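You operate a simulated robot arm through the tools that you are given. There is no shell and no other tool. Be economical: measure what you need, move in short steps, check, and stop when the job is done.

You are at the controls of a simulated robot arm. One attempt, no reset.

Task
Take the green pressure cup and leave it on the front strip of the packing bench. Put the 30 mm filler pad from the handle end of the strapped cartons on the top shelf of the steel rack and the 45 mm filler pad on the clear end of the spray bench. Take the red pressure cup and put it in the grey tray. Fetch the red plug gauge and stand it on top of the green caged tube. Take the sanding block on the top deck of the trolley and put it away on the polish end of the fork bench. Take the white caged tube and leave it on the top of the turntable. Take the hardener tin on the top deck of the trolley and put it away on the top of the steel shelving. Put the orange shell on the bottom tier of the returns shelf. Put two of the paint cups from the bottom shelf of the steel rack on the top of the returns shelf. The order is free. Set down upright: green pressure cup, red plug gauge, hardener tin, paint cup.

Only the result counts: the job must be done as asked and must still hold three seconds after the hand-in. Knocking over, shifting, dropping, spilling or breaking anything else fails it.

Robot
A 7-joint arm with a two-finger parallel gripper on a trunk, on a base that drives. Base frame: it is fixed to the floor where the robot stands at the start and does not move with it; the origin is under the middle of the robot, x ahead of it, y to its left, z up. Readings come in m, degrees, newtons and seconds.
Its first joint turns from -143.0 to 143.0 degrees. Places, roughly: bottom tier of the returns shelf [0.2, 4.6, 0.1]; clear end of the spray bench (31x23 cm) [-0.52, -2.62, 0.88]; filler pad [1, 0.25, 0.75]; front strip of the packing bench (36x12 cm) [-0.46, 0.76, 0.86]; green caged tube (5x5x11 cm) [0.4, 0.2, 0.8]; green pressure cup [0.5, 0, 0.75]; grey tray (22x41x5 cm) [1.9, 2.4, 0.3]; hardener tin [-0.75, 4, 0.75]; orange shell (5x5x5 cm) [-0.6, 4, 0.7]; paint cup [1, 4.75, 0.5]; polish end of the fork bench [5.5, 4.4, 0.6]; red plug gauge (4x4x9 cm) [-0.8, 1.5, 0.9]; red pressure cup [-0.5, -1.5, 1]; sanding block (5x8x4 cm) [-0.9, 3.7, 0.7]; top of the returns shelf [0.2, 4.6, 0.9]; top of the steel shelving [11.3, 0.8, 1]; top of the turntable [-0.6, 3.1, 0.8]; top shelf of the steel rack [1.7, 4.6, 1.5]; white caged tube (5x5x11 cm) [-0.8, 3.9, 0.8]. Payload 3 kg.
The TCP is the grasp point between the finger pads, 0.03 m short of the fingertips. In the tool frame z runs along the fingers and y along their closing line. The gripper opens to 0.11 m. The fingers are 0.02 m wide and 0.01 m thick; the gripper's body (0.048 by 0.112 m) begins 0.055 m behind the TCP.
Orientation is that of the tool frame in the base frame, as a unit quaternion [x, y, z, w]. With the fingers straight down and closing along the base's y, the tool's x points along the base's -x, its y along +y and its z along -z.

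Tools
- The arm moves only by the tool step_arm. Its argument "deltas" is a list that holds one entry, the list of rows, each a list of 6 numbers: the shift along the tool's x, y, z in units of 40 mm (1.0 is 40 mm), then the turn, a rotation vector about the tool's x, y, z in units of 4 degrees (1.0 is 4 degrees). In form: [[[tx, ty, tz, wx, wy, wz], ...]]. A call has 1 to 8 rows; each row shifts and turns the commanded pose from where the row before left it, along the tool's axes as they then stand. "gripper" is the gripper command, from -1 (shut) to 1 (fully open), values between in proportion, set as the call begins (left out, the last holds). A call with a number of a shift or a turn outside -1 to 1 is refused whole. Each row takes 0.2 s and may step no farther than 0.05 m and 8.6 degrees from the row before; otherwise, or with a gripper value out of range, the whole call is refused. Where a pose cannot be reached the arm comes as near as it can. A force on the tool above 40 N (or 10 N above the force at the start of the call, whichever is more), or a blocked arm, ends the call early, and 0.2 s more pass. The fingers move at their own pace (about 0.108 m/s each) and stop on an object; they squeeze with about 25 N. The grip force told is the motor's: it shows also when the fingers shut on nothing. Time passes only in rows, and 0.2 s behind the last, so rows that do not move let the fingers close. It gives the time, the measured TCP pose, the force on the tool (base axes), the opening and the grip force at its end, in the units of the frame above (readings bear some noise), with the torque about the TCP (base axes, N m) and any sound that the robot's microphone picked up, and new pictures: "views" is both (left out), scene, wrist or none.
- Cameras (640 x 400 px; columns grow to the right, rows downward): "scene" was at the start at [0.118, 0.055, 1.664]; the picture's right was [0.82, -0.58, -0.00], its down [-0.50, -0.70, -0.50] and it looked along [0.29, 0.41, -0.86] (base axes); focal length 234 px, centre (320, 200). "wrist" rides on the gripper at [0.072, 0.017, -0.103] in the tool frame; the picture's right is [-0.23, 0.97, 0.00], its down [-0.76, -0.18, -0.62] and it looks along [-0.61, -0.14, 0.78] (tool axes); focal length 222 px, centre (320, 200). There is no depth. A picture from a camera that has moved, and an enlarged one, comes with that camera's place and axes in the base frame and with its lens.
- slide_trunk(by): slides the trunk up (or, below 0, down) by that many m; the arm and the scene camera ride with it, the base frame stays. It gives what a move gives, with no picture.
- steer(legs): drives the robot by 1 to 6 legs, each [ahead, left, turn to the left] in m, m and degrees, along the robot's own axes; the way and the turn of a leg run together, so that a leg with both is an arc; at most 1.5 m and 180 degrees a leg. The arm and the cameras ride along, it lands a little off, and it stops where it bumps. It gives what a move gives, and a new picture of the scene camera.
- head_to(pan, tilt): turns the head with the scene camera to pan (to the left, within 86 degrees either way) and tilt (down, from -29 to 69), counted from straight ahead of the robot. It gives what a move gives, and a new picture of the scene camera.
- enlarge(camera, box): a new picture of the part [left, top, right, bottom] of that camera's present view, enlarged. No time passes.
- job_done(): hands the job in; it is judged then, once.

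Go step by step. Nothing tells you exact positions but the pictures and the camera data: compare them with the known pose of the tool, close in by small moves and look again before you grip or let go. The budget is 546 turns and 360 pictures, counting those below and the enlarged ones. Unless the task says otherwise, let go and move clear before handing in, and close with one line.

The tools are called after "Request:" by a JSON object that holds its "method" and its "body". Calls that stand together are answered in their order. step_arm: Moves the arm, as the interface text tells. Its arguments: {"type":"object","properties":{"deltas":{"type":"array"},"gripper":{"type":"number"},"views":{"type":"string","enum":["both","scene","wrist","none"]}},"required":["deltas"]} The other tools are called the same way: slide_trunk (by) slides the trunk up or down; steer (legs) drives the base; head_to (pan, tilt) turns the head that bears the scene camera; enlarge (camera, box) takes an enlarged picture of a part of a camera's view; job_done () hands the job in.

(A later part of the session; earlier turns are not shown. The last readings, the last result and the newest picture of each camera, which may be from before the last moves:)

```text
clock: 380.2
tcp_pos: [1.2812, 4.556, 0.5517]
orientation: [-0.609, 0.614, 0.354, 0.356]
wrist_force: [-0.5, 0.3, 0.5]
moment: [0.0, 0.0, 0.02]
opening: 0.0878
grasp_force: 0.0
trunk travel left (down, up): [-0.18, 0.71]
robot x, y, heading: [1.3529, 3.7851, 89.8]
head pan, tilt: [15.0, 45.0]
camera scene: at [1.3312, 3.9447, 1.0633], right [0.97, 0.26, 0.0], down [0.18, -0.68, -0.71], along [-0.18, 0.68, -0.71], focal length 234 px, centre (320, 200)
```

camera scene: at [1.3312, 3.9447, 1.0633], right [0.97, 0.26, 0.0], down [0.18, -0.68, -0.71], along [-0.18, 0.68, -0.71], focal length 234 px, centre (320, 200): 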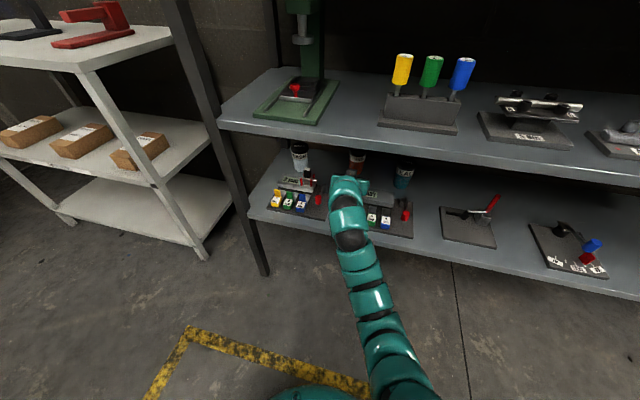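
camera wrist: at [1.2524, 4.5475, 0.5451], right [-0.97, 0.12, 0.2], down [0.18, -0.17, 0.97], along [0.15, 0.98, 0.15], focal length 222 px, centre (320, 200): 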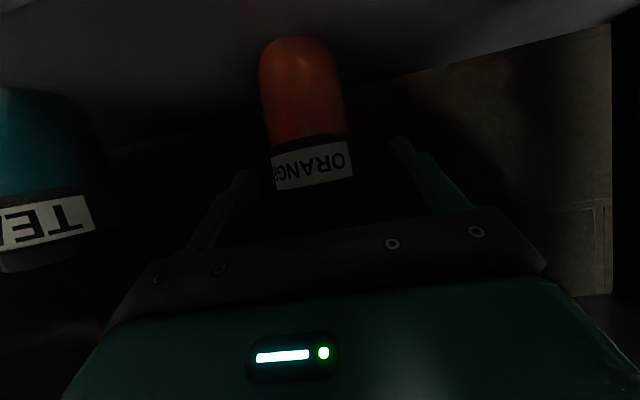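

Request:
{"method": "steer", "body": {"legs": [[0.1, 0, 0]]}}

Request:
{"method": "enlarge", "body": {"camera": "wrist", "box": [0, 0, 640, 400]}}

```text
clock: 381.3
tcp_pos: [1.2825, 4.656, 0.5527]
orientation: [-0.61, 0.614, 0.354, 0.356]
wrist_force: [-0.7, 0.1, -0.4]
moment: [0.0, -0.04, 0.0]
opening: 0.0878
grasp_force: 0.2
trunk travel left (down, up): [-0.18, 0.71]
robot x, y, heading: [1.3517, 3.8858, 89.8]
head pan, tilt: [15.0, 45.0]
camera scene: at [1.3314, 4.0439, 1.0632], right [0.97, 0.26, 0.0], down [0.18, -0.68, -0.71], along [-0.18, 0.68, -0.71], focal length 234 px, centre (320, 200)
```

scene: 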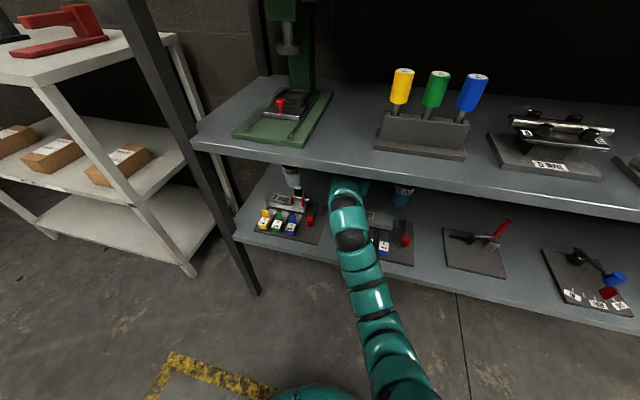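

```text
1.00 times, centred on (320, 200) of wrist (not enlarged: the box is as wide or as high as the picture)
camera zoom: at [1.2643, 4.5316, 0.5416], right [-0.97, 0.12, 0.2], down [0.18, -0.16, 0.97], along [0.15, 0.98, 0.14], focal length 222 px, centre (320, 200)
```

zoom: 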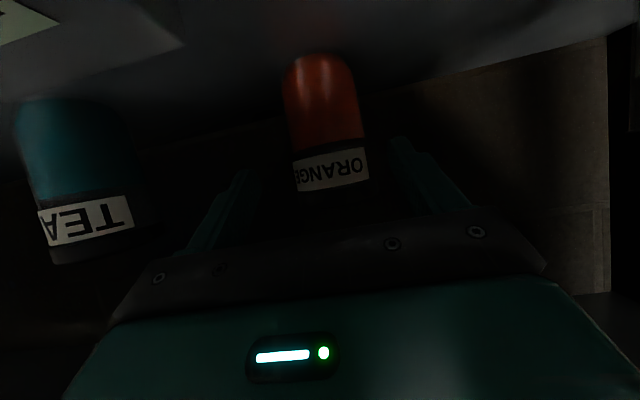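

Request:
{"method": "steer", "body": {"legs": [[0.085, 0, 0]]}}

Request:
{"method": "enlarge", "body": {"camera": "wrist", "box": [0, 0, 640, 400]}}

```text
clock: 382.4
tcp_pos: [1.2818, 4.7447, 0.552]
orientation: [-0.61, 0.614, 0.354, 0.356]
wrist_force: [0.1, -0.3, 0.0]
moment: [0.0, 0.0, 0.0]
opening: 0.0878
grasp_force: 0.1
trunk travel left (down, up): [-0.18, 0.71]
robot x, y, heading: [1.3533, 3.9746, 90.0]
head pan, tilt: [15.0, 45.0]
camera scene: at [1.3317, 4.1317, 1.0632], right [0.97, 0.26, 0.0], down [0.18, -0.68, -0.71], along [-0.18, 0.68, -0.71], focal length 234 px, centre (320, 200)
```

scene: 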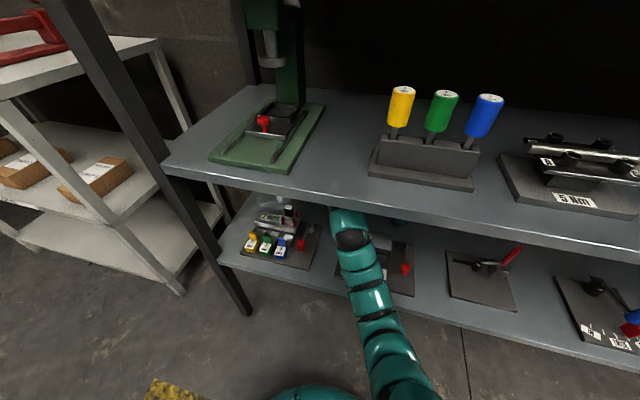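

```text
1.00 times, centred on (320, 200) of wrist (not enlarged: the box is as wide or as high as the picture)
camera zoom: at [1.2644, 4.6193, 0.5414], right [-0.97, 0.12, 0.2], down [0.18, -0.16, 0.97], along [0.15, 0.98, 0.14], focal length 222 px, centre (320, 200)
```

zoom: 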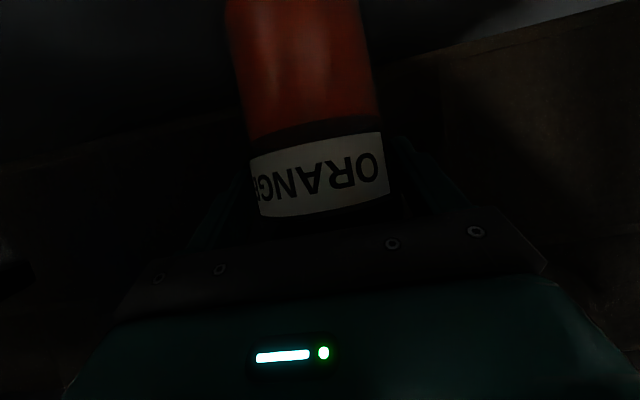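

Cup is between the fingers; 2 cm deeper and then close.

Request:
{"method": "step_arm", "body": {"deltas": [[[-0.12, -0.05, 0.22, 0, 0, 0], [-0.13, 0, 0.22, 0, 0, 0], [0, 0, 0, 0, 0, 0]]], "views": "none"}}

Request:
{"method": "step_arm", "body": {"deltas": [[[0, 0, 0, 0, 0, 0], [0, 0, 0, 0, 0, 0], [0, 0, 0, 0, 0, 0]]], "gripper": -1, "views": "wrist"}}

```text
clock: 383.2
tcp_pos: [1.2843, 4.7643, 0.5519]
orientation: [-0.61, 0.613, 0.354, 0.356]
wrist_force: [0.1, -0.7, 0.4]
moment: [-0.01, 0.0, 0.0]
opening: 0.088
grasp_force: 0.1
trunk travel left (down, up): [-0.18, 0.71]
robot x, y, heading: [1.3544, 3.9736, 89.5]
head pan, tilt: [15.0, 45.0]
```

```text
clock: 384.0
tcp_pos: [1.2842, 4.7642, 0.5529]
orientation: [-0.61, 0.614, 0.354, 0.355]
wrist_force: [-0.4, 0.6, 2.9]
moment: [0.05, -0.03, 0.02]
opening: 0.0677
grasp_force: 25.0
trunk travel left (down, up): [-0.18, 0.71]
robot x, y, heading: [1.3548, 3.9735, 89.6]
head pan, tilt: [15.0, 45.0]
camera wrist: at [1.2664, 4.6392, 0.5419], right [-0.97, 0.12, 0.2], down [0.18, -0.16, 0.97], along [0.15, 0.98, 0.14], focal length 222 px, centre (320, 200)
```

wrist: 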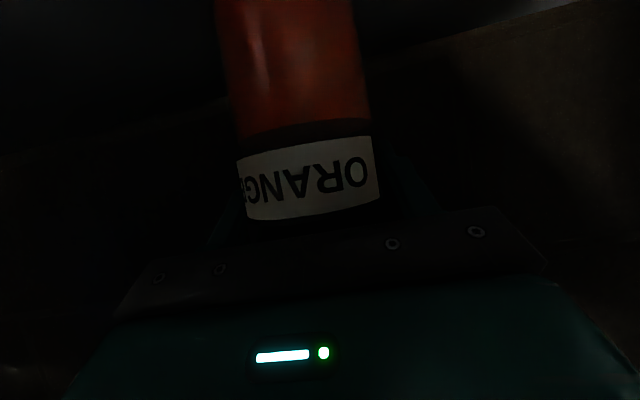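

Gripped at 68 mm. Lifting slowly.

Request:
{"method": "step_arm", "body": {"deltas": [[[-0.1, 0, -0.06, 0, 0, 0], [-0.2, 0, -0.115, 0, 0, 0], [-0.2, 0, -0.115, 0, 0, 0], [-0.2, 0, -0.115, 0, 0, 0], [-0.15, 0, -0.087, 0, 0, 0], [-0.1, 0, -0.06, 0, 0, 0]]], "views": "wrist"}}

```text
clock: 385.4
tcp_pos: [1.284, 4.7634, 0.5965]
orientation: [-0.611, 0.613, 0.354, 0.355]
wrist_force: [-0.6, 1.1, -2.2]
moment: [0.09, 0.0, 0.0]
opening: 0.0676
grasp_force: 25.0
trunk travel left (down, up): [-0.18, 0.71]
robot x, y, heading: [1.3517, 3.9706, 89.6]
head pan, tilt: [15.0, 45.0]
camera wrist: at [1.2665, 4.6393, 0.5848], right [-0.97, 0.12, 0.2], down [0.18, -0.16, 0.97], along [0.15, 0.98, 0.14], focal length 222 px, centre (320, 200)
```

wrist: 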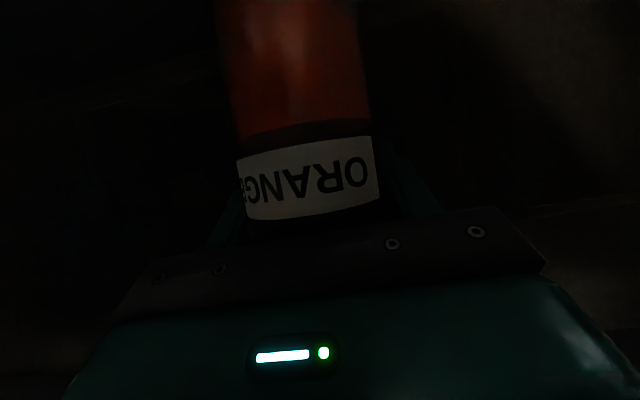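

Lifted. The READY bar stands partly in the way, so I'll shift 4 cm left into the gap, rise 1 cm more, then back out.

Request:
{"method": "step_arm", "body": {"deltas": [[[-0.2, 0, -0.115, 0, 0, 0], [-0.1, 0.25, -0.06, 0, 0, 0], [0, 0.35, 0, 0, 0, 0], [0, 0.35, 0, 0, 0, 0], [0, 0.1, 0, 0, 0, 0]]], "views": "none"}}

Request:
{"method": "steer", "body": {"legs": [[-0.25, 0, 0]]}}

Request:
{"method": "enlarge", "body": {"camera": "wrist", "box": [0, 0, 640, 400]}}

```text
clock: 386.6
tcp_pos: [1.2406, 4.7649, 0.6108]
orientation: [-0.611, 0.613, 0.354, 0.355]
wrist_force: [0.0, -0.5, -1.1]
moment: [0.02, 0.0, 0.02]
opening: 0.0675
grasp_force: 24.4
trunk travel left (down, up): [-0.18, 0.71]
robot x, y, heading: [1.3544, 3.9747, 89.8]
head pan, tilt: [15.0, 45.0]
```

```text
clock: 388.4
tcp_pos: [1.2442, 4.5114, 0.6088]
orientation: [-0.608, 0.616, 0.352, 0.357]
wrist_force: [0.6, -0.1, -1.9]
moment: [0.03, 0.01, 0.02]
opening: 0.0674
grasp_force: 25.1
trunk travel left (down, up): [-0.18, 0.71]
robot x, y, heading: [1.3531, 3.7216, 89.7]
head pan, tilt: [15.0, 45.0]
camera scene: at [1.331, 3.8796, 1.0632], right [0.97, 0.25, 0.0], down [0.18, -0.68, -0.71], along [-0.18, 0.68, -0.71], focal length 234 px, centre (320, 200)
```

scene: 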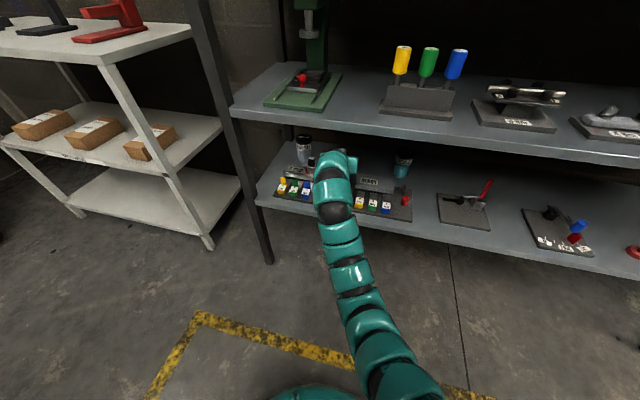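

```text
1.00 times, centred on (320, 200) of wrist (not enlarged: the box is as wide or as high as the picture)
camera zoom: at [1.2262, 4.388, 0.5988], right [-0.97, 0.12, 0.2], down [0.18, -0.16, 0.97], along [0.15, 0.98, 0.14], focal length 222 px, centre (320, 200)
```

zoom: 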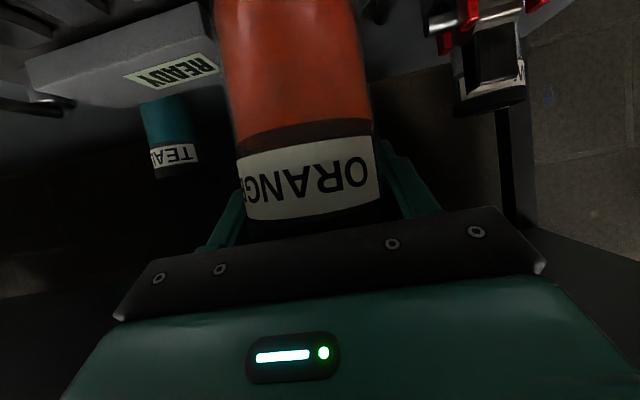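

Request:
{"method": "steer", "body": {"legs": [[-0.35, 0, 0]]}}

Request:
{"method": "slide_trunk", "body": {"by": 0.4}}

Request:
{"method": "steer", "body": {"legs": [[0, 1.05, 0]]}}

Request:
{"method": "head_to", "body": {"pan": 0, "tilt": 40}}

```text
clock: 390.7
tcp_pos: [1.2446, 4.1601, 0.6088]
orientation: [-0.608, 0.616, 0.352, 0.356]
wrist_force: [0.2, -0.1, -1.4]
moment: [0.06, -0.02, 0.01]
opening: 0.0674
grasp_force: 24.7
trunk travel left (down, up): [-0.18, 0.71]
robot x, y, heading: [1.3486, 3.3684, 89.2]
head pan, tilt: [15.0, 45.0]
camera scene: at [1.3279, 3.5265, 1.0632], right [0.97, 0.25, 0.0], down [0.17, -0.69, -0.71], along [-0.17, 0.69, -0.71], focal length 234 px, centre (320, 200)
```

scene: 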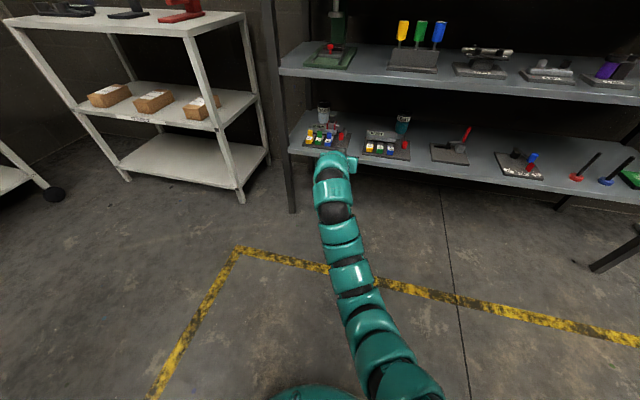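

```text
clock: 394.6
tcp_pos: [1.2449, 4.1602, 1.0103]
orientation: [-0.608, 0.616, 0.352, 0.357]
wrist_force: [0.0, 0.6, -2.5]
moment: [0.08, -0.01, 0.04]
opening: 0.0678
grasp_force: 25.0
trunk travel left (down, up): [-0.58, 0.31]
robot x, y, heading: [1.3473, 3.3689, 89.1]
head pan, tilt: [15.0, 45.0]
```

```text
clock: 400.0
tcp_pos: [0.1908, 4.1701, 1.0091]
orientation: [-0.608, 0.616, 0.352, 0.356]
wrist_force: [-0.4, 0.5, -1.7]
moment: [0.02, 0.02, -0.02]
opening: 0.0675
grasp_force: 24.9
trunk travel left (down, up): [-0.58, 0.31]
robot x, y, heading: [0.2948, 3.382, 89.2]
head pan, tilt: [15.0, 45.0]
camera scene: at [0.276, 3.5379, 1.4632], right [0.97, 0.25, 0.0], down [0.18, -0.68, -0.71], along [-0.18, 0.68, -0.71], focal length 234 px, centre (320, 200)
```

scene: 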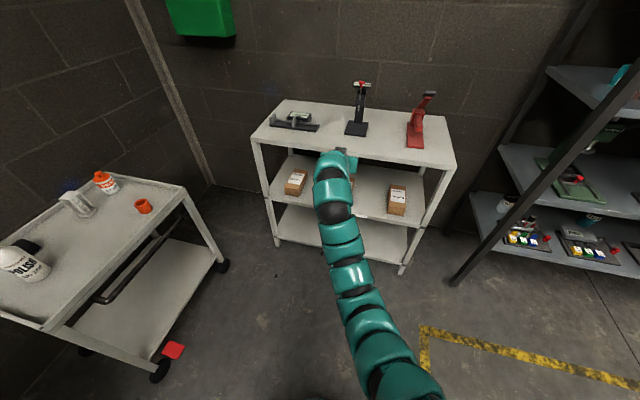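

```text
clock: 400.7
tcp_pos: [0.1904, 4.1707, 1.0102]
orientation: [-0.608, 0.616, 0.353, 0.357]
wrist_force: [0.6, 0.0, -1.5]
moment: [0.04, 0.03, 0.02]
opening: 0.0675
grasp_force: 25.0
trunk travel left (down, up): [-0.58, 0.31]
robot x, y, heading: [0.2971, 3.3825, 89.6]
head pan, tilt: [0.0, 40.0]
camera scene: at [0.2973, 3.5442, 1.4704], right [1.0, -0.01, 0.0], down [-0.01, -0.64, -0.77], along [0.01, 0.77, -0.64], focal length 234 px, centre (320, 200)
```

scene: 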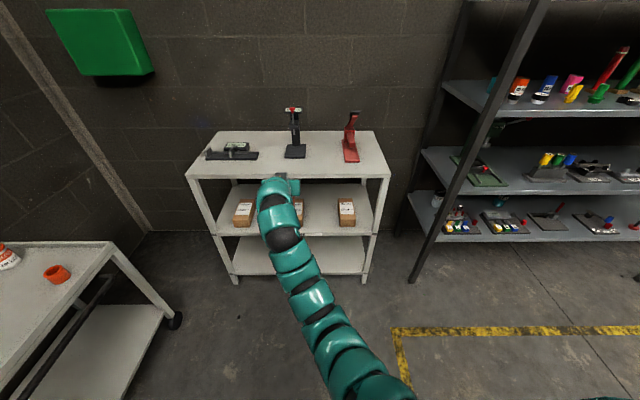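

The returns shelf top spans x −0.28–0.59, y 4.39–4.8, with three tools at the back. I'll put this cup at (0.30, 4.50).

Request:
{"method": "slide_trunk", "body": {"by": 0.04}}

Request:
{"method": "steer", "body": {"legs": [[0.33, -0.11, 0.4]]}}

Request:
{"method": "enlarge", "body": {"camera": "wrist", "box": [0, 0, 640, 400]}}

```text
clock: 401.6
tcp_pos: [0.1898, 4.171, 1.0494]
orientation: [-0.609, 0.616, 0.352, 0.355]
wrist_force: [1.2, -0.4, -2.1]
moment: [0.02, 0.0, 0.01]
opening: 0.0677
grasp_force: 25.0
trunk travel left (down, up): [-0.62, 0.27]
robot x, y, heading: [0.296, 3.3752, 89.7]
head pan, tilt: [0.0, 40.0]
```

```text
clock: 403.8
tcp_pos: [0.295, 4.494, 1.0488]
orientation: [0.612, -0.612, -0.355, -0.353]
wrist_force: [-0.1, 0.8, -2.1]
moment: [0.04, 0.02, 0.01]
opening: 0.0679
grasp_force: 24.8
trunk travel left (down, up): [-0.62, 0.27]
robot x, y, heading: [0.4083, 3.6999, 90.1]
head pan, tilt: [0.0, 40.0]
camera scene: at [0.4076, 3.8686, 1.5103], right [1.0, 0.0, 0.0], down [0.0, -0.64, -0.77], along [0.0, 0.77, -0.64], focal length 234 px, centre (320, 200)
```

scene: 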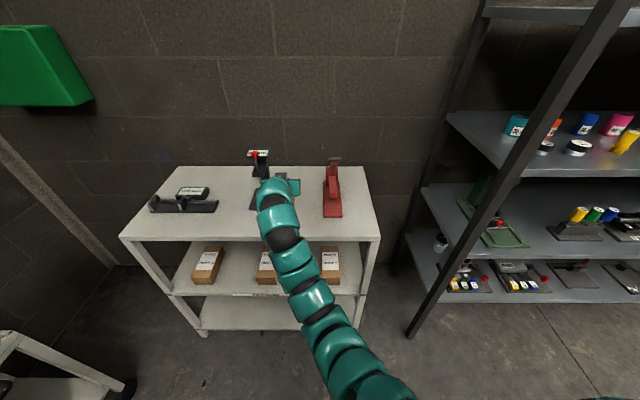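

```text
1.00 times, centred on (320, 200) of wrist (not enlarged: the box is as wide or as high as the picture)
camera zoom: at [0.2768, 4.3693, 1.0385], right [-0.97, 0.11, 0.2], down [0.18, -0.16, 0.97], along [0.14, 0.98, 0.14], focal length 222 px, centre (320, 200)
```

zoom: 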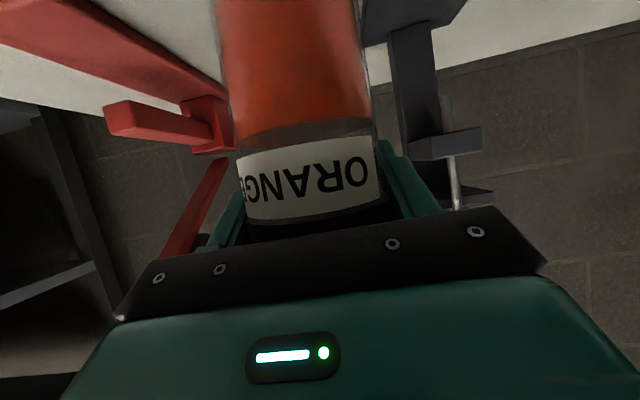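

Request:
{"method": "step_arm", "body": {"deltas": [[[0.14, 0.06, -0.24, 0, 0, 0], [0.14, 0.06, -0.24, 0, 0, 0], [0.2, 0, 0.115, 0, 0, 0], [0.3, 0, 0.17, 0, 0, 0], [0.2, 0, 0.115, 0, 0, 0], [0.1, 0, 0.06, 0, 0, 0]]], "views": "none"}}

Request:
{"method": "step_arm", "body": {"deltas": [[[0.1, 0, 0.06, 0, 0, 0], [0.1, 0, 0.06, 0, 0, 0]]], "views": "none"}}

Request:
{"method": "step_arm", "body": {"deltas": [[[0.08, 0, 0.045, 0, 0, 0]]], "views": "wrist"}}

```text
clock: 405.2
tcp_pos: [0.2884, 4.4724, 1.011]
orientation: [-0.611, 0.613, 0.354, 0.354]
wrist_force: [0.6, -0.4, -2.5]
moment: [0.04, -0.03, 0.03]
opening: 0.0674
grasp_force: 24.7
trunk travel left (down, up): [-0.62, 0.27]
robot x, y, heading: [0.4087, 3.7012, 90.2]
head pan, tilt: [0.0, 40.0]
```

```text
clock: 405.8
tcp_pos: [0.2896, 4.4722, 1.002]
orientation: [-0.611, 0.613, 0.353, 0.355]
wrist_force: [-0.4, -0.1, -1.7]
moment: [0.08, 0.01, 0.0]
opening: 0.0677
grasp_force: 25.2
trunk travel left (down, up): [-0.62, 0.27]
robot x, y, heading: [0.4068, 3.7006, 90.1]
head pan, tilt: [0.0, 40.0]
```

```text
clock: 406.2
tcp_pos: [0.288, 4.4714, 0.9998]
orientation: [-0.611, 0.612, 0.355, 0.355]
wrist_force: [-1.4, -0.3, -1.9]
moment: [0.02, 0.0, 0.01]
opening: 0.0678
grasp_force: 25.0
trunk travel left (down, up): [-0.62, 0.27]
robot x, y, heading: [0.411, 3.7014, 90.0]
head pan, tilt: [0.0, 40.0]
camera wrist: at [0.2719, 4.3469, 0.9884], right [-0.97, 0.11, 0.2], down [0.18, -0.16, 0.97], along [0.14, 0.98, 0.14], focal length 222 px, centre (320, 200)
```

wrist: 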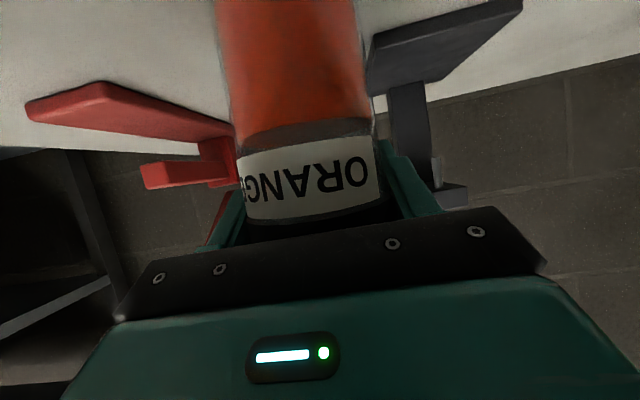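

Request:
{"method": "step_arm", "body": {"deltas": [[[0.08, 0, 0.045, 0, 0, 0]]], "views": "none"}}

Request:
{"method": "step_arm", "body": {"deltas": [[[0.08, 0, 0.045, 0, 0, 0]]], "views": "none"}}

Request:
{"method": "step_arm", "body": {"deltas": [[[0.08, 0, 0.045, 0, 0, 0]]], "views": "none"}}

```text
clock: 406.6
tcp_pos: [0.2883, 4.4713, 0.9965]
orientation: [-0.612, 0.612, 0.355, 0.354]
wrist_force: [-0.6, 0.0, -1.2]
moment: [0.03, -0.03, 0.0]
opening: 0.0674
grasp_force: 25.3
trunk travel left (down, up): [-0.62, 0.27]
robot x, y, heading: [0.4082, 3.701, 90.0]
head pan, tilt: [0.0, 40.0]
```

```text
clock: 407.0
tcp_pos: [0.2875, 4.4707, 0.9942]
orientation: [0.612, -0.612, -0.356, -0.354]
wrist_force: [0.7, 0.5, 2.9]
moment: [0.0, -0.06, -0.01]
opening: 0.0679
grasp_force: 24.8
trunk travel left (down, up): [-0.62, 0.27]
robot x, y, heading: [0.4059, 3.704, 90.1]
head pan, tilt: [0.0, 40.0]
```

```text
clock: 407.4
tcp_pos: [0.2886, 4.4711, 0.9935]
orientation: [-0.609, 0.612, 0.357, 0.356]
wrist_force: [-3.9, 3.6, 19.2]
moment: [-0.04, -0.2, -0.01]
opening: 0.0678
grasp_force: 24.9
trunk travel left (down, up): [-0.62, 0.27]
robot x, y, heading: [0.4091, 3.704, 90.0]
head pan, tilt: [0.0, 40.0]
```

Contact; easing, releasing, and withdrawing along the tool axis.

Request:
{"method": "step_arm", "body": {"deltas": [[[-0.05, 0, -0.03, 0, 0, 0], [0, 0, 0, 0, 0, 0]]], "views": "none"}}

Request:
{"method": "step_arm", "body": {"deltas": [[[0, 0, 0, 0, 0, 0], [0, 0, 0, 0, 0, 0]]], "gripper": 0.7, "views": "none"}}

Request:
{"method": "step_arm", "body": {"deltas": [[[0, 0, -0.3, 0, 0, 0], [0, 0, -0.6, 0, 0, 0], [0, 0, -0.8, 0, 0, 0], [0, 0, -0.8, 0, 0, 0], [0, 0, -0.8, 0, 0, 0]]], "views": "wrist"}}

```text
clock: 408.0
tcp_pos: [0.288, 4.4708, 0.9929]
orientation: [0.612, -0.612, -0.355, -0.354]
wrist_force: [-3.9, 3.9, 16.8]
moment: [0.0, -0.02, 0.0]
opening: 0.0675
grasp_force: 25.6
trunk travel left (down, up): [-0.62, 0.27]
robot x, y, heading: [0.4092, 3.7041, 89.9]
head pan, tilt: [0.0, 40.0]
```

```text
clock: 408.6
tcp_pos: [0.2878, 4.4704, 0.9893]
orientation: [-0.611, 0.612, 0.354, 0.355]
wrist_force: [1.0, -0.1, 0.4]
moment: [0.02, 0.04, -0.03]
opening: 0.0933
grasp_force: 0.1
trunk travel left (down, up): [-0.62, 0.27]
robot x, y, heading: [0.4077, 3.6996, 90.2]
head pan, tilt: [0.0, 40.0]
```

```text
clock: 409.8
tcp_pos: [0.287, 4.3561, 1.056]
orientation: [-0.612, 0.612, 0.355, 0.355]
wrist_force: [1.2, 0.8, -0.5]
moment: [-0.01, 0.04, -0.01]
opening: 0.0935
grasp_force: 0.0
trunk travel left (down, up): [-0.62, 0.27]
robot x, y, heading: [0.4076, 3.7021, 90.2]
head pan, tilt: [0.0, 40.0]
camera wrist: at [0.2704, 4.2319, 1.0438], right [-0.97, 0.12, 0.2], down [0.18, -0.16, 0.97], along [0.14, 0.98, 0.14], focal length 222 px, centre (320, 200)
```

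wrist: 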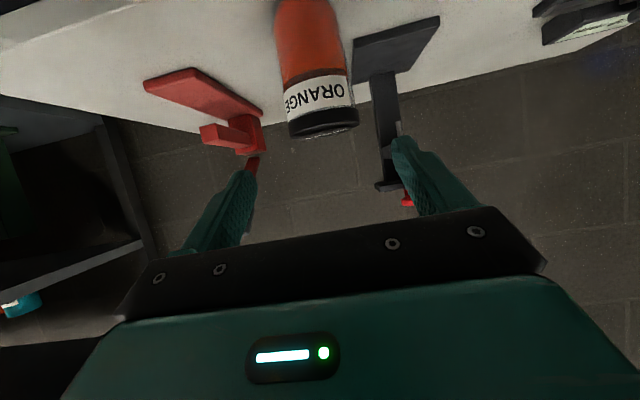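

The orange cup stands on the returns shelf. Going back for the teal one, near (1.47, 4.72).

Request:
{"method": "steer", "body": {"legs": [[-0.33, 0, 0], [0, -1.18, 0]]}}

Request:
{"method": "slide_trunk", "body": {"by": -0.4}}

Request:
{"method": "step_arm", "body": {"deltas": [[[0.7, 0, 0.4, 0, 0, 0], [0.7, 0, 0.4, 0, 0, 0], [0.6, 0, 0.35, 0, 0, 0], [-0.4, 0, 0.69, 0, 0, 0], [-0.4, 0, 0.69, 0, 0, 0], [-0.4, 0, 0.69, 0, 0, 0], [-0.3, 0, 0.5, 0, 0, 0]]], "gripper": 0.6, "views": "none"}}

Request:
{"method": "head_to", "body": {"pan": 0, "tilt": 40}}

```text
clock: 417.6
tcp_pos: [1.47, 4.0259, 1.0547]
orientation: [-0.611, 0.613, 0.354, 0.355]
wrist_force: [0.5, 0.4, -0.3]
moment: [0.01, 0.01, 0.03]
opening: 0.0934
grasp_force: 0.0
trunk travel left (down, up): [-0.62, 0.27]
robot x, y, heading: [1.5911, 3.3708, 90.0]
head pan, tilt: [0.0, 40.0]
camera scene: at [1.592, 3.5366, 1.5105], right [1.0, 0.0, 0.0], down [0.0, -0.64, -0.77], along [0.0, 0.77, -0.64], focal length 234 px, centre (320, 200)
```

scene: 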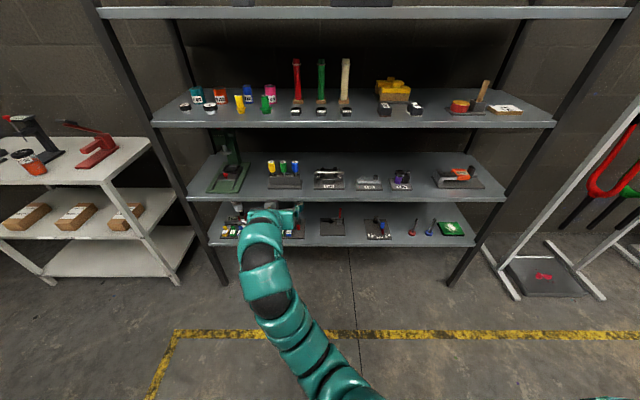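

```text
clock: 421.4
tcp_pos: [1.4705, 4.0268, 0.655]
orientation: [-0.612, 0.612, 0.355, 0.354]
wrist_force: [0.6, -0.8, 0.8]
moment: [-0.02, 0.01, 0.0]
opening: 0.0932
grasp_force: 0.0
trunk travel left (down, up): [-0.22, 0.67]
robot x, y, heading: [1.5968, 3.3725, 90.1]
head pan, tilt: [0.0, 40.0]
```

```text
clock: 423.0
tcp_pos: [1.4703, 4.1458, 0.5643]
orientation: [-0.611, 0.612, 0.354, 0.354]
wrist_force: [0.4, 1.2, 0.2]
moment: [-0.02, -0.01, -0.02]
opening: 0.0881
grasp_force: 0.0
trunk travel left (down, up): [-0.22, 0.67]
robot x, y, heading: [1.5897, 3.3725, 90.1]
head pan, tilt: [0.0, 40.0]
```

```text
clock: 423.6
tcp_pos: [1.4713, 4.1447, 0.5623]
orientation: [-0.611, 0.613, 0.354, 0.355]
wrist_force: [0.1, -0.2, -0.2]
moment: [0.0, 0.02, -0.01]
opening: 0.0878
grasp_force: 0.0
trunk travel left (down, up): [-0.22, 0.67]
robot x, y, heading: [1.5928, 3.3695, 90.4]
head pan, tilt: [0.0, 40.0]
camera scene: at [1.5917, 3.5366, 1.1105], right [1.0, 0.0, 0.0], down [0.0, -0.64, -0.77], along [0.0, 0.77, -0.64], focal length 234 px, centre (320, 200)
```

scene: 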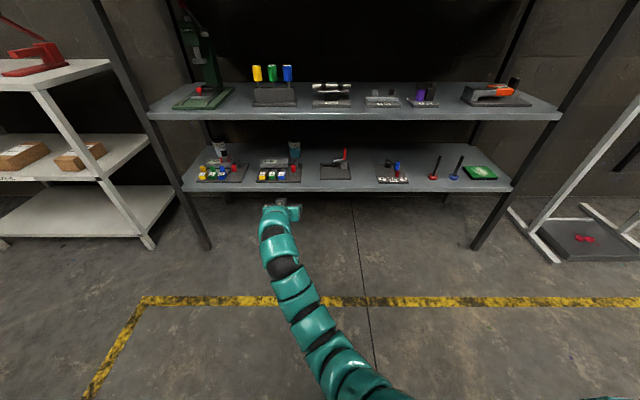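

Request:
{"method": "enlarge", "body": {"camera": "scene", "box": [240, 130, 336, 190]}}

Request:
{"method": "steer", "body": {"legs": [[0.33, 0, 0]]}}

Request:
{"method": "enlarge", "body": {"camera": "wrist", "box": [0, 0, 640, 400]}}

```text
6.67 times, centred on (288, 160) of scene
camera zoom: at [1.5917, 3.5366, 1.1105], right [1.0, 0.0, 0.0], down [0.0, -0.64, -0.77], along [0.0, 0.77, -0.64], focal length 1563 px, centre (533, 467)
```

zoom: 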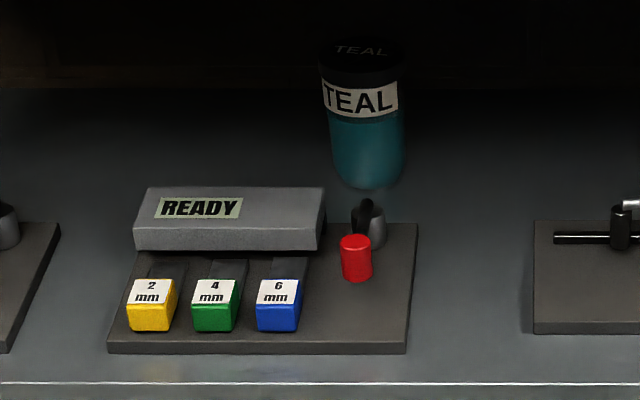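

```text
clock: 425.8
tcp_pos: [1.4713, 4.4819, 0.5628]
orientation: [-0.61, 0.613, 0.354, 0.356]
wrist_force: [-0.4, 0.1, 0.8]
moment: [0.02, 0.0, -0.03]
opening: 0.0881
grasp_force: 0.1
trunk travel left (down, up): [-0.22, 0.67]
robot x, y, heading: [1.5935, 3.7053, 90.0]
head pan, tilt: [0.0, 40.0]
camera scene: at [1.5922, 3.8718, 1.1105], right [1.0, 0.0, 0.0], down [0.0, -0.64, -0.77], along [0.0, 0.77, -0.64], focal length 234 px, centre (320, 200)
```

scene: 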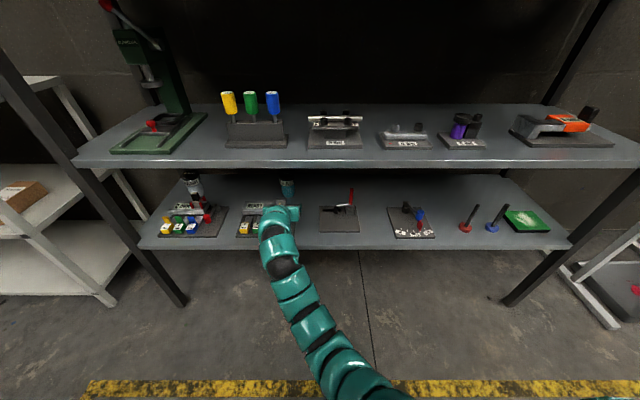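

```text
1.00 times, centred on (320, 200) of wrist (not enlarged: the box is as wide or as high as the picture)
camera zoom: at [1.4555, 4.3563, 0.5518], right [-0.97, 0.12, 0.2], down [0.18, -0.16, 0.97], along [0.15, 0.98, 0.14], focal length 222 px, centre (320, 200)
```

zoom: 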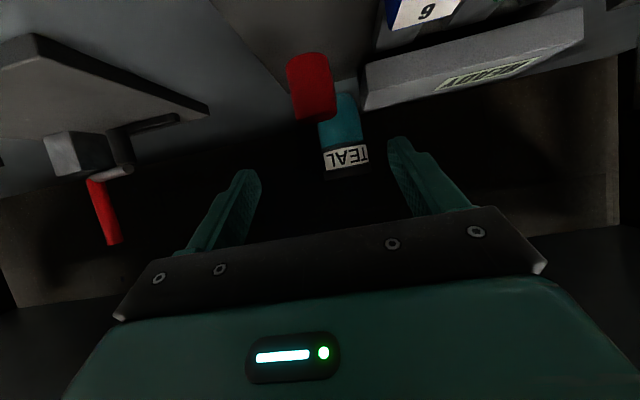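

Request:
{"method": "step_arm", "body": {"deltas": [[[0.08, 0.35, 0.05, 0, 0, 0], [0, 0, 0, 0, 0, 0]]], "views": "none"}}

Request:
{"method": "steer", "body": {"legs": [[0.15, 0, 0]]}}

Request:
{"method": "enlarge", "body": {"camera": "wrist", "box": [0, 0, 640, 400]}}

```text
clock: 426.4
tcp_pos: [1.4579, 4.4804, 0.5587]
orientation: [-0.61, 0.613, 0.354, 0.355]
wrist_force: [0.7, -0.4, -0.5]
moment: [0.0, 0.0, 0.05]
opening: 0.0878
grasp_force: 0.1
trunk travel left (down, up): [-0.22, 0.67]
robot x, y, heading: [1.5967, 3.7085, 89.9]
head pan, tilt: [0.0, 40.0]
```

```text
clock: 427.8
tcp_pos: [1.4593, 4.6298, 0.5605]
orientation: [-0.61, 0.613, 0.355, 0.356]
wrist_force: [-1.8, -0.6, -0.3]
moment: [-0.02, 0.03, -0.03]
opening: 0.0878
grasp_force: 0.1
trunk travel left (down, up): [-0.22, 0.67]
robot x, y, heading: [1.5917, 3.8531, 90.0]
head pan, tilt: [0.0, 40.0]
camera scene: at [1.593, 4.0207, 1.1105], right [1.0, 0.0, 0.0], down [0.0, -0.64, -0.77], along [0.0, 0.77, -0.64], focal length 234 px, centre (320, 200)
```

scene: 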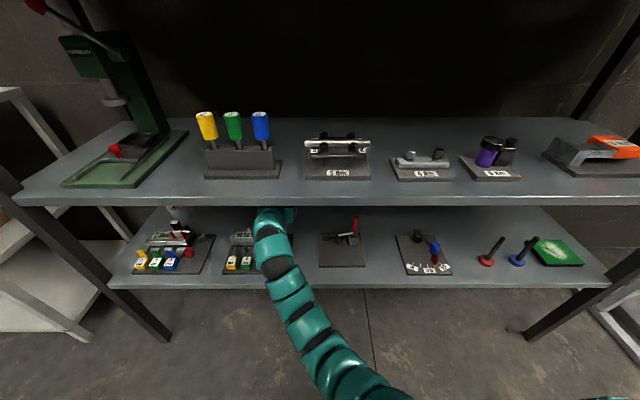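

```text
1.00 times, centred on (320, 200) of wrist (not enlarged: the box is as wide or as high as the picture)
camera zoom: at [1.443, 4.5049, 0.5489], right [-0.97, 0.12, 0.2], down [0.18, -0.16, 0.97], along [0.15, 0.98, 0.14], focal length 222 px, centre (320, 200)
```

zoom: 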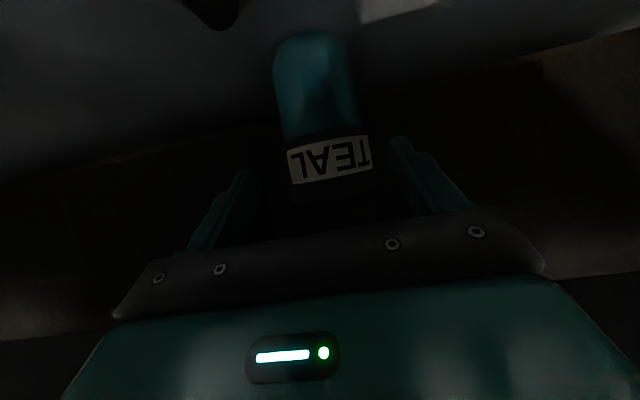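

Request:
{"method": "steer", "body": {"legs": [[0.09, 0, 0]]}}

Request:
{"method": "step_arm", "body": {"deltas": [[[0.06, 0, 0.035, 0, 0, 0], [0, 0, 0, 0, 0, 0]]], "views": "wrist"}}

```text
clock: 428.9
tcp_pos: [1.4603, 4.7214, 0.5607]
orientation: [-0.61, 0.614, 0.354, 0.355]
wrist_force: [-0.5, 0.0, -0.3]
moment: [0.02, 0.02, 0.04]
opening: 0.0879
grasp_force: 0.0
trunk travel left (down, up): [-0.22, 0.67]
robot x, y, heading: [1.5957, 3.9493, 89.9]
head pan, tilt: [0.0, 40.0]
camera scene: at [1.5933, 4.1118, 1.1105], right [1.0, 0.0, 0.0], down [0.0, -0.64, -0.77], along [0.0, 0.77, -0.64], focal length 234 px, centre (320, 200)
```

scene: 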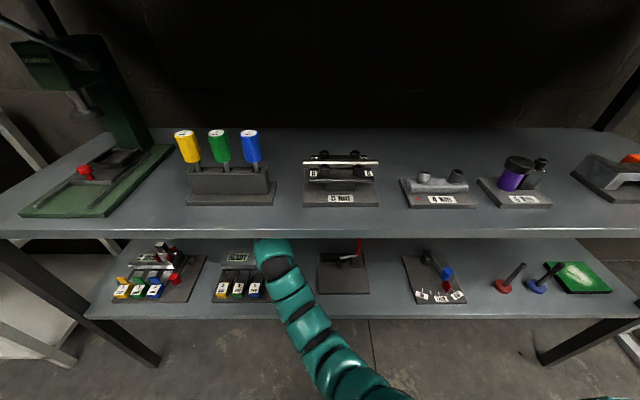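

```text
clock: 429.5
tcp_pos: [1.461, 4.7203, 0.5568]
orientation: [-0.61, 0.614, 0.354, 0.355]
wrist_force: [-0.5, 0.4, 0.1]
moment: [-0.02, -0.03, -0.02]
opening: 0.088
grasp_force: 0.0
trunk travel left (down, up): [-0.22, 0.67]
robot x, y, heading: [1.5943, 3.9459, 89.5]
head pan, tilt: [0.0, 40.0]
camera wrist: at [1.4435, 4.5965, 0.5459], right [-0.97, 0.12, 0.2], down [0.18, -0.16, 0.97], along [0.15, 0.98, 0.14], focal length 222 px, centre (320, 200)
```

wrist: 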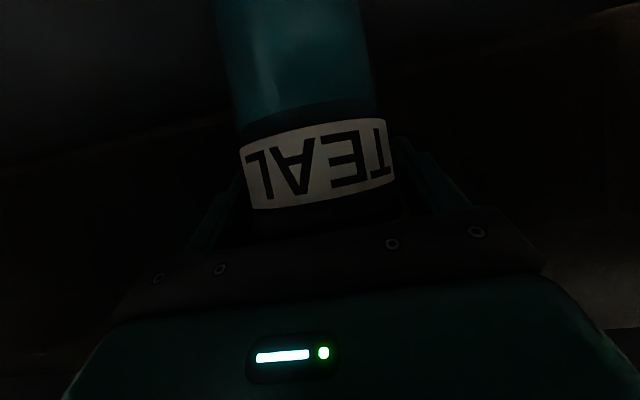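

Request:
{"method": "step_arm", "body": {"deltas": [[[-0.04, 0, 0.07, 0, 0, 0], [0, 0, 0, 0, 0, 0]]], "views": "none"}}

Request:
{"method": "step_arm", "body": {"deltas": [[[0, 0, 0, 0, 0, 0], [0, 0, 0, 0, 0, 0], [0, 0, 0, 0, 0, 0]]], "gripper": -1, "views": "none"}}

Request:
{"method": "step_arm", "body": {"deltas": [[[-0.1, 0, -0.06, 0, 0, 0], [-0.2, 0, -0.115, 0, 0, 0], [-0.2, 0, -0.115, 0, 0, 0], [-0.2, 0, -0.115, 0, 0, 0], [-0.2, 0, -0.115, 0, 0, 0], [-0.2, 0, -0.115, 0, 0, 0], [-0.1, 0, -0.06, 0, 0, 0]]], "views": "wrist"}}

```text
clock: 430.1
tcp_pos: [1.4618, 4.725, 0.5564]
orientation: [-0.61, 0.613, 0.354, 0.355]
wrist_force: [0.2, -0.5, 2.1]
moment: [-0.02, 0.03, -0.02]
opening: 0.0879
grasp_force: 0.0
trunk travel left (down, up): [-0.22, 0.67]
robot x, y, heading: [1.5953, 3.9457, 90.0]
head pan, tilt: [0.0, 40.0]
```

```text
clock: 430.9
tcp_pos: [1.4603, 4.7238, 0.5571]
orientation: [-0.61, 0.613, 0.354, 0.356]
wrist_force: [0.0, -0.6, 0.3]
moment: [-0.05, -0.04, -0.03]
opening: 0.0678
grasp_force: 24.7
trunk travel left (down, up): [-0.22, 0.67]
robot x, y, heading: [1.5939, 3.9486, 89.7]
head pan, tilt: [0.0, 40.0]
```

```text
clock: 432.5
tcp_pos: [1.4603, 4.7236, 0.6141]
orientation: [-0.61, 0.614, 0.354, 0.355]
wrist_force: [-0.4, 0.3, -1.3]
moment: [0.03, 0.03, -0.01]
opening: 0.0675
grasp_force: 25.8
trunk travel left (down, up): [-0.22, 0.67]
robot x, y, heading: [1.5927, 3.9449, 89.9]
head pan, tilt: [0.0, 40.0]
camera wrist: at [1.4421, 4.5989, 0.602], right [-0.97, 0.12, 0.2], down [0.18, -0.16, 0.97], along [0.15, 0.98, 0.14], focal length 222 px, centre (320, 200)
```

wrist: 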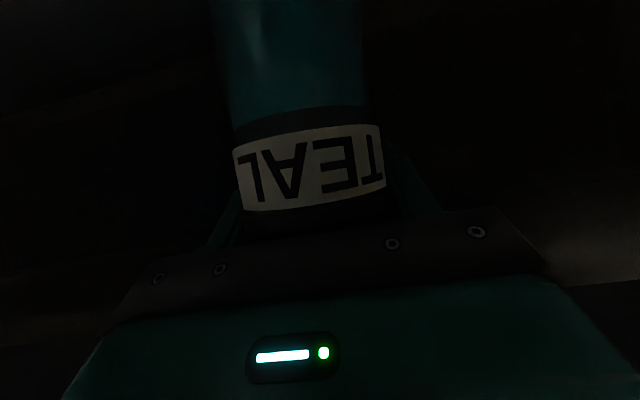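

Lifted. Shifting 7.5 cm right past the red knob, then backing out.

Request:
{"method": "step_arm", "body": {"deltas": [[[0, -0.3, 0, 0, 0, 0], [0, -0.5, 0, 0, 0, 0], [0, -0.5, 0, 0, 0, 0], [0, -0.4, 0, 0, 0, 0], [0, -0.15, 0, 0, 0, 0]]], "views": "none"}}

Request:
{"method": "steer", "body": {"legs": [[-0.25, 0, 0]]}}

Request:
{"method": "steer", "body": {"legs": [[-0.33, 0, 0]]}}

Request:
{"method": "slide_trunk", "body": {"by": 0.4}}

```text
clock: 433.7
tcp_pos: [1.5336, 4.7243, 0.6111]
orientation: [-0.61, 0.613, 0.355, 0.355]
wrist_force: [-0.3, -0.4, -1.9]
moment: [0.07, -0.02, 0.01]
opening: 0.0675
grasp_force: 25.5
trunk travel left (down, up): [-0.22, 0.67]
robot x, y, heading: [1.5932, 3.9449, 89.8]
head pan, tilt: [0.0, 40.0]
```

```text
clock: 435.5
tcp_pos: [1.5318, 4.4729, 0.6108]
orientation: [-0.611, 0.613, 0.354, 0.354]
wrist_force: [0.3, 0.4, -2.3]
moment: [0.06, -0.03, -0.02]
opening: 0.0673
grasp_force: 25.4
trunk travel left (down, up): [-0.22, 0.67]
robot x, y, heading: [1.5903, 3.6915, 89.9]
head pan, tilt: [0.0, 40.0]
camera scene: at [1.5923, 3.8613, 1.1104], right [1.0, 0.0, 0.0], down [0.0, -0.64, -0.77], along [0.0, 0.77, -0.64], focal length 234 px, centre (320, 200)
```

scene: 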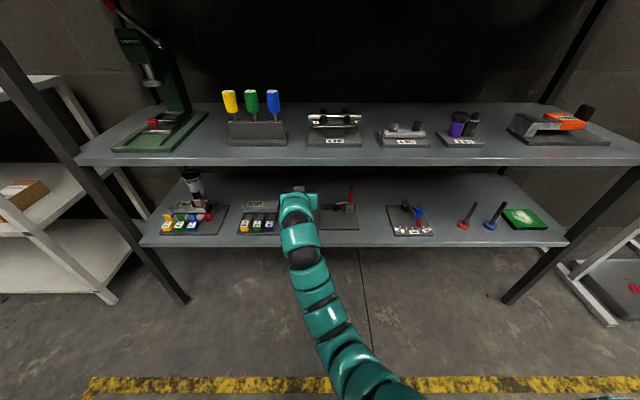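

```text
clock: 437.8
tcp_pos: [1.5346, 4.1365, 0.6122]
orientation: [-0.609, 0.614, 0.353, 0.356]
wrist_force: [-0.8, 0.4, -1.7]
moment: [0.05, 0.0, 0.02]
opening: 0.0677
grasp_force: 25.5
trunk travel left (down, up): [-0.22, 0.67]
robot x, y, heading: [1.5925, 3.3593, 89.9]
head pan, tilt: [0.0, 40.0]
camera scene: at [1.5916, 3.5234, 1.1104], right [1.0, -0.01, 0.0], down [0.0, -0.64, -0.77], along [0.0, 0.77, -0.64], focal length 234 px, centre (320, 200)
```

scene: 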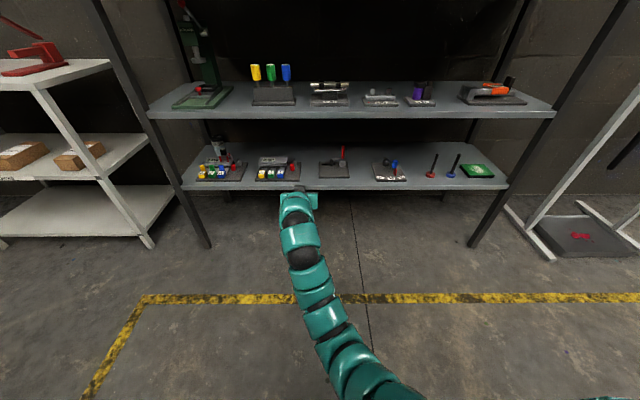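

```text
clock: 441.6
tcp_pos: [1.5342, 4.1347, 1.0125]
orientation: [-0.61, 0.614, 0.354, 0.355]
wrist_force: [0.0, 0.5, -2.4]
moment: [0.03, -0.02, -0.01]
opening: 0.0678
grasp_force: 25.3
trunk travel left (down, up): [-0.62, 0.27]
robot x, y, heading: [1.5888, 3.3591, 89.8]
head pan, tilt: [0.0, 40.0]
```

Request:
{"method": "slide_trunk", "body": {"by": 0.04}}

Request:
{"method": "steer", "body": {"legs": [[0, 1.475, 0]]}}

```text
clock: 442.4
tcp_pos: [1.5343, 4.1362, 1.0521]
orientation: [-0.61, 0.614, 0.353, 0.355]
wrist_force: [0.9, -0.2, -2.3]
moment: [0.04, 0.0, -0.02]
opening: 0.0678
grasp_force: 24.7
trunk travel left (down, up): [-0.66, 0.23]
robot x, y, heading: [1.5919, 3.3591, 89.8]
head pan, tilt: [0.0, 40.0]
```

```text
clock: 449.7
tcp_pos: [0.0737, 4.1585, 1.0517]
orientation: [-0.604, 0.621, 0.349, 0.359]
wrist_force: [0.5, 0.0, -1.7]
moment: [0.02, -0.01, 0.0]
opening: 0.0675
grasp_force: 25.3
trunk travel left (down, up): [-0.66, 0.23]
robot x, y, heading: [0.1156, 3.38, 88.5]
head pan, tilt: [0.0, 40.0]
camera scene: at [0.12, 3.5448, 1.5504], right [1.0, -0.02, 0.0], down [-0.01, -0.64, -0.77], along [0.02, 0.77, -0.64], focal length 234 px, centre (320, 200)
```

scene: 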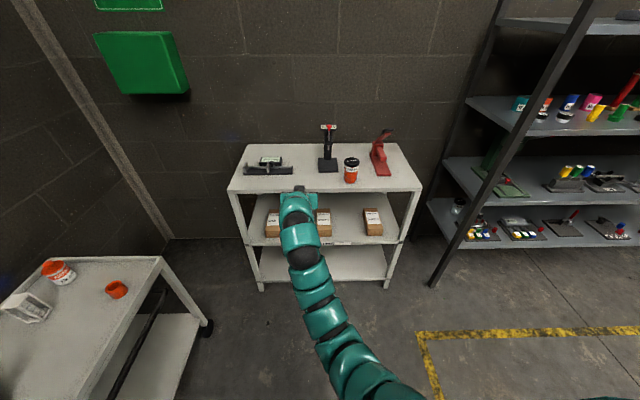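

Request:
{"method": "steer", "body": {"legs": [[0.31, 0.02, 1.5]]}}

Request:
{"method": "step_arm", "body": {"deltas": [[[0.2, 0, 0.115, 0, 0, 0], [0.3, 0, 0.17, 0, 0, 0], [0.2, 0, 0.115, 0, 0, 0], [0.1, 0, 0.06, 0, 0, 0]]], "views": "wrist"}}

```text
clock: 451.8
tcp_pos: [0.033, 4.4711, 1.0506]
orientation: [0.614, -0.611, -0.355, -0.352]
wrist_force: [0.0, 0.3, -2.5]
moment: [0.04, 0.0, 0.02]
opening: 0.0676
grasp_force: 24.8
trunk travel left (down, up): [-0.66, 0.23]
robot x, y, heading: [0.1038, 3.6957, 90.5]
head pan, tilt: [0.0, 40.0]
camera scene: at [0.0983, 3.8596, 1.5503], right [1.0, 0.01, 0.0], down [0.0, -0.64, -0.77], along [0.0, 0.77, -0.64], focal length 234 px, centre (320, 200)
```

scene: 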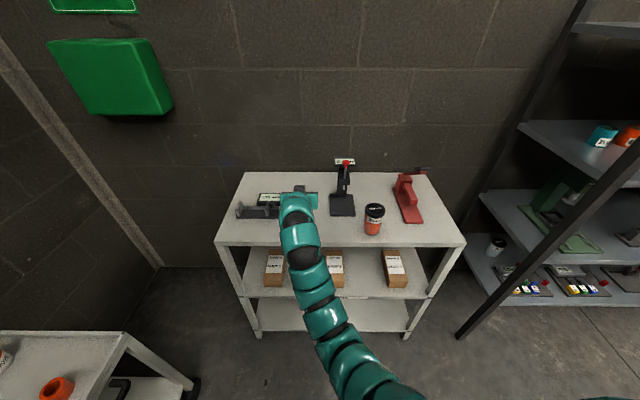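

```text
clock: 452.8
tcp_pos: [0.0351, 4.4692, 1.0154]
orientation: [0.613, -0.611, -0.355, -0.354]
wrist_force: [0.0, 0.6, -1.9]
moment: [0.07, -0.02, -0.03]
opening: 0.0675
grasp_force: 25.2
trunk travel left (down, up): [-0.66, 0.23]
robot x, y, heading: [0.1007, 3.6923, 90.5]
head pan, tilt: [0.0, 40.0]
camera wrist: at [0.0175, 4.345, 1.0045], right [-0.97, 0.11, 0.2], down [0.18, -0.16, 0.97], along [0.14, 0.98, 0.14], focal length 222 px, centre (320, 200)
```

wrist: 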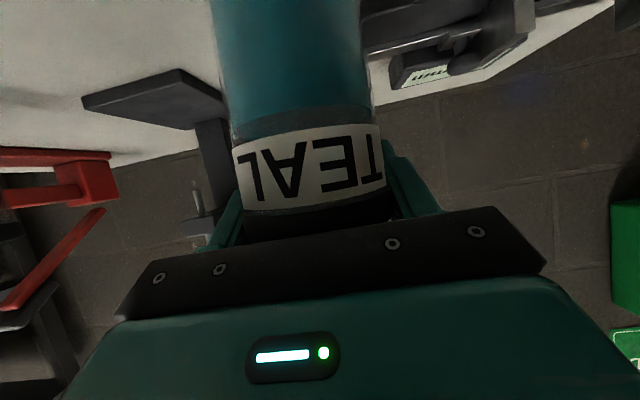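

Request:
{"method": "step_arm", "body": {"deltas": [[[0.03, -0.3, 0.02, 0, 0, 0], [0.05, -0.3, 0.03, 0, 0, 0], [0.1, 0, 0.06, 0, 0, 0], [0.08, 0, 0.045, 0, 0, 0]]], "views": "none"}}

Request:
{"method": "step_arm", "body": {"deltas": [[[0.08, 0, 0.045, 0, 0, 0]]], "views": "none"}}

Request:
{"method": "step_arm", "body": {"deltas": [[[0.08, 0, 0.045, 0, 0, 0]]], "views": "none"}}

```text
clock: 453.8
tcp_pos: [0.0586, 4.4715, 1.0022]
orientation: [0.613, -0.611, -0.354, -0.353]
wrist_force: [0.4, 0.3, -1.3]
moment: [0.02, 0.01, 0.03]
opening: 0.0676
grasp_force: 25.0
trunk travel left (down, up): [-0.66, 0.23]
robot x, y, heading: [0.0985, 3.6929, 90.1]
head pan, tilt: [0.0, 40.0]
```

```text
clock: 454.2
tcp_pos: [0.0581, 4.4703, 0.9983]
orientation: [0.614, -0.611, -0.355, -0.353]
wrist_force: [-0.7, -0.4, -1.9]
moment: [0.09, 0.0, 0.02]
opening: 0.0674
grasp_force: 24.5
trunk travel left (down, up): [-0.66, 0.23]
robot x, y, heading: [0.1008, 3.6907, 90.1]
head pan, tilt: [0.0, 40.0]
```

```text
clock: 454.6
tcp_pos: [0.0586, 4.4704, 0.9972]
orientation: [0.613, -0.61, -0.357, -0.354]
wrist_force: [-1.0, 0.8, 6.4]
moment: [-0.07, -0.13, 0.01]
opening: 0.0672
grasp_force: 24.7
trunk travel left (down, up): [-0.66, 0.23]
robot x, y, heading: [0.1058, 3.6896, 90.3]
head pan, tilt: [0.0, 40.0]
```

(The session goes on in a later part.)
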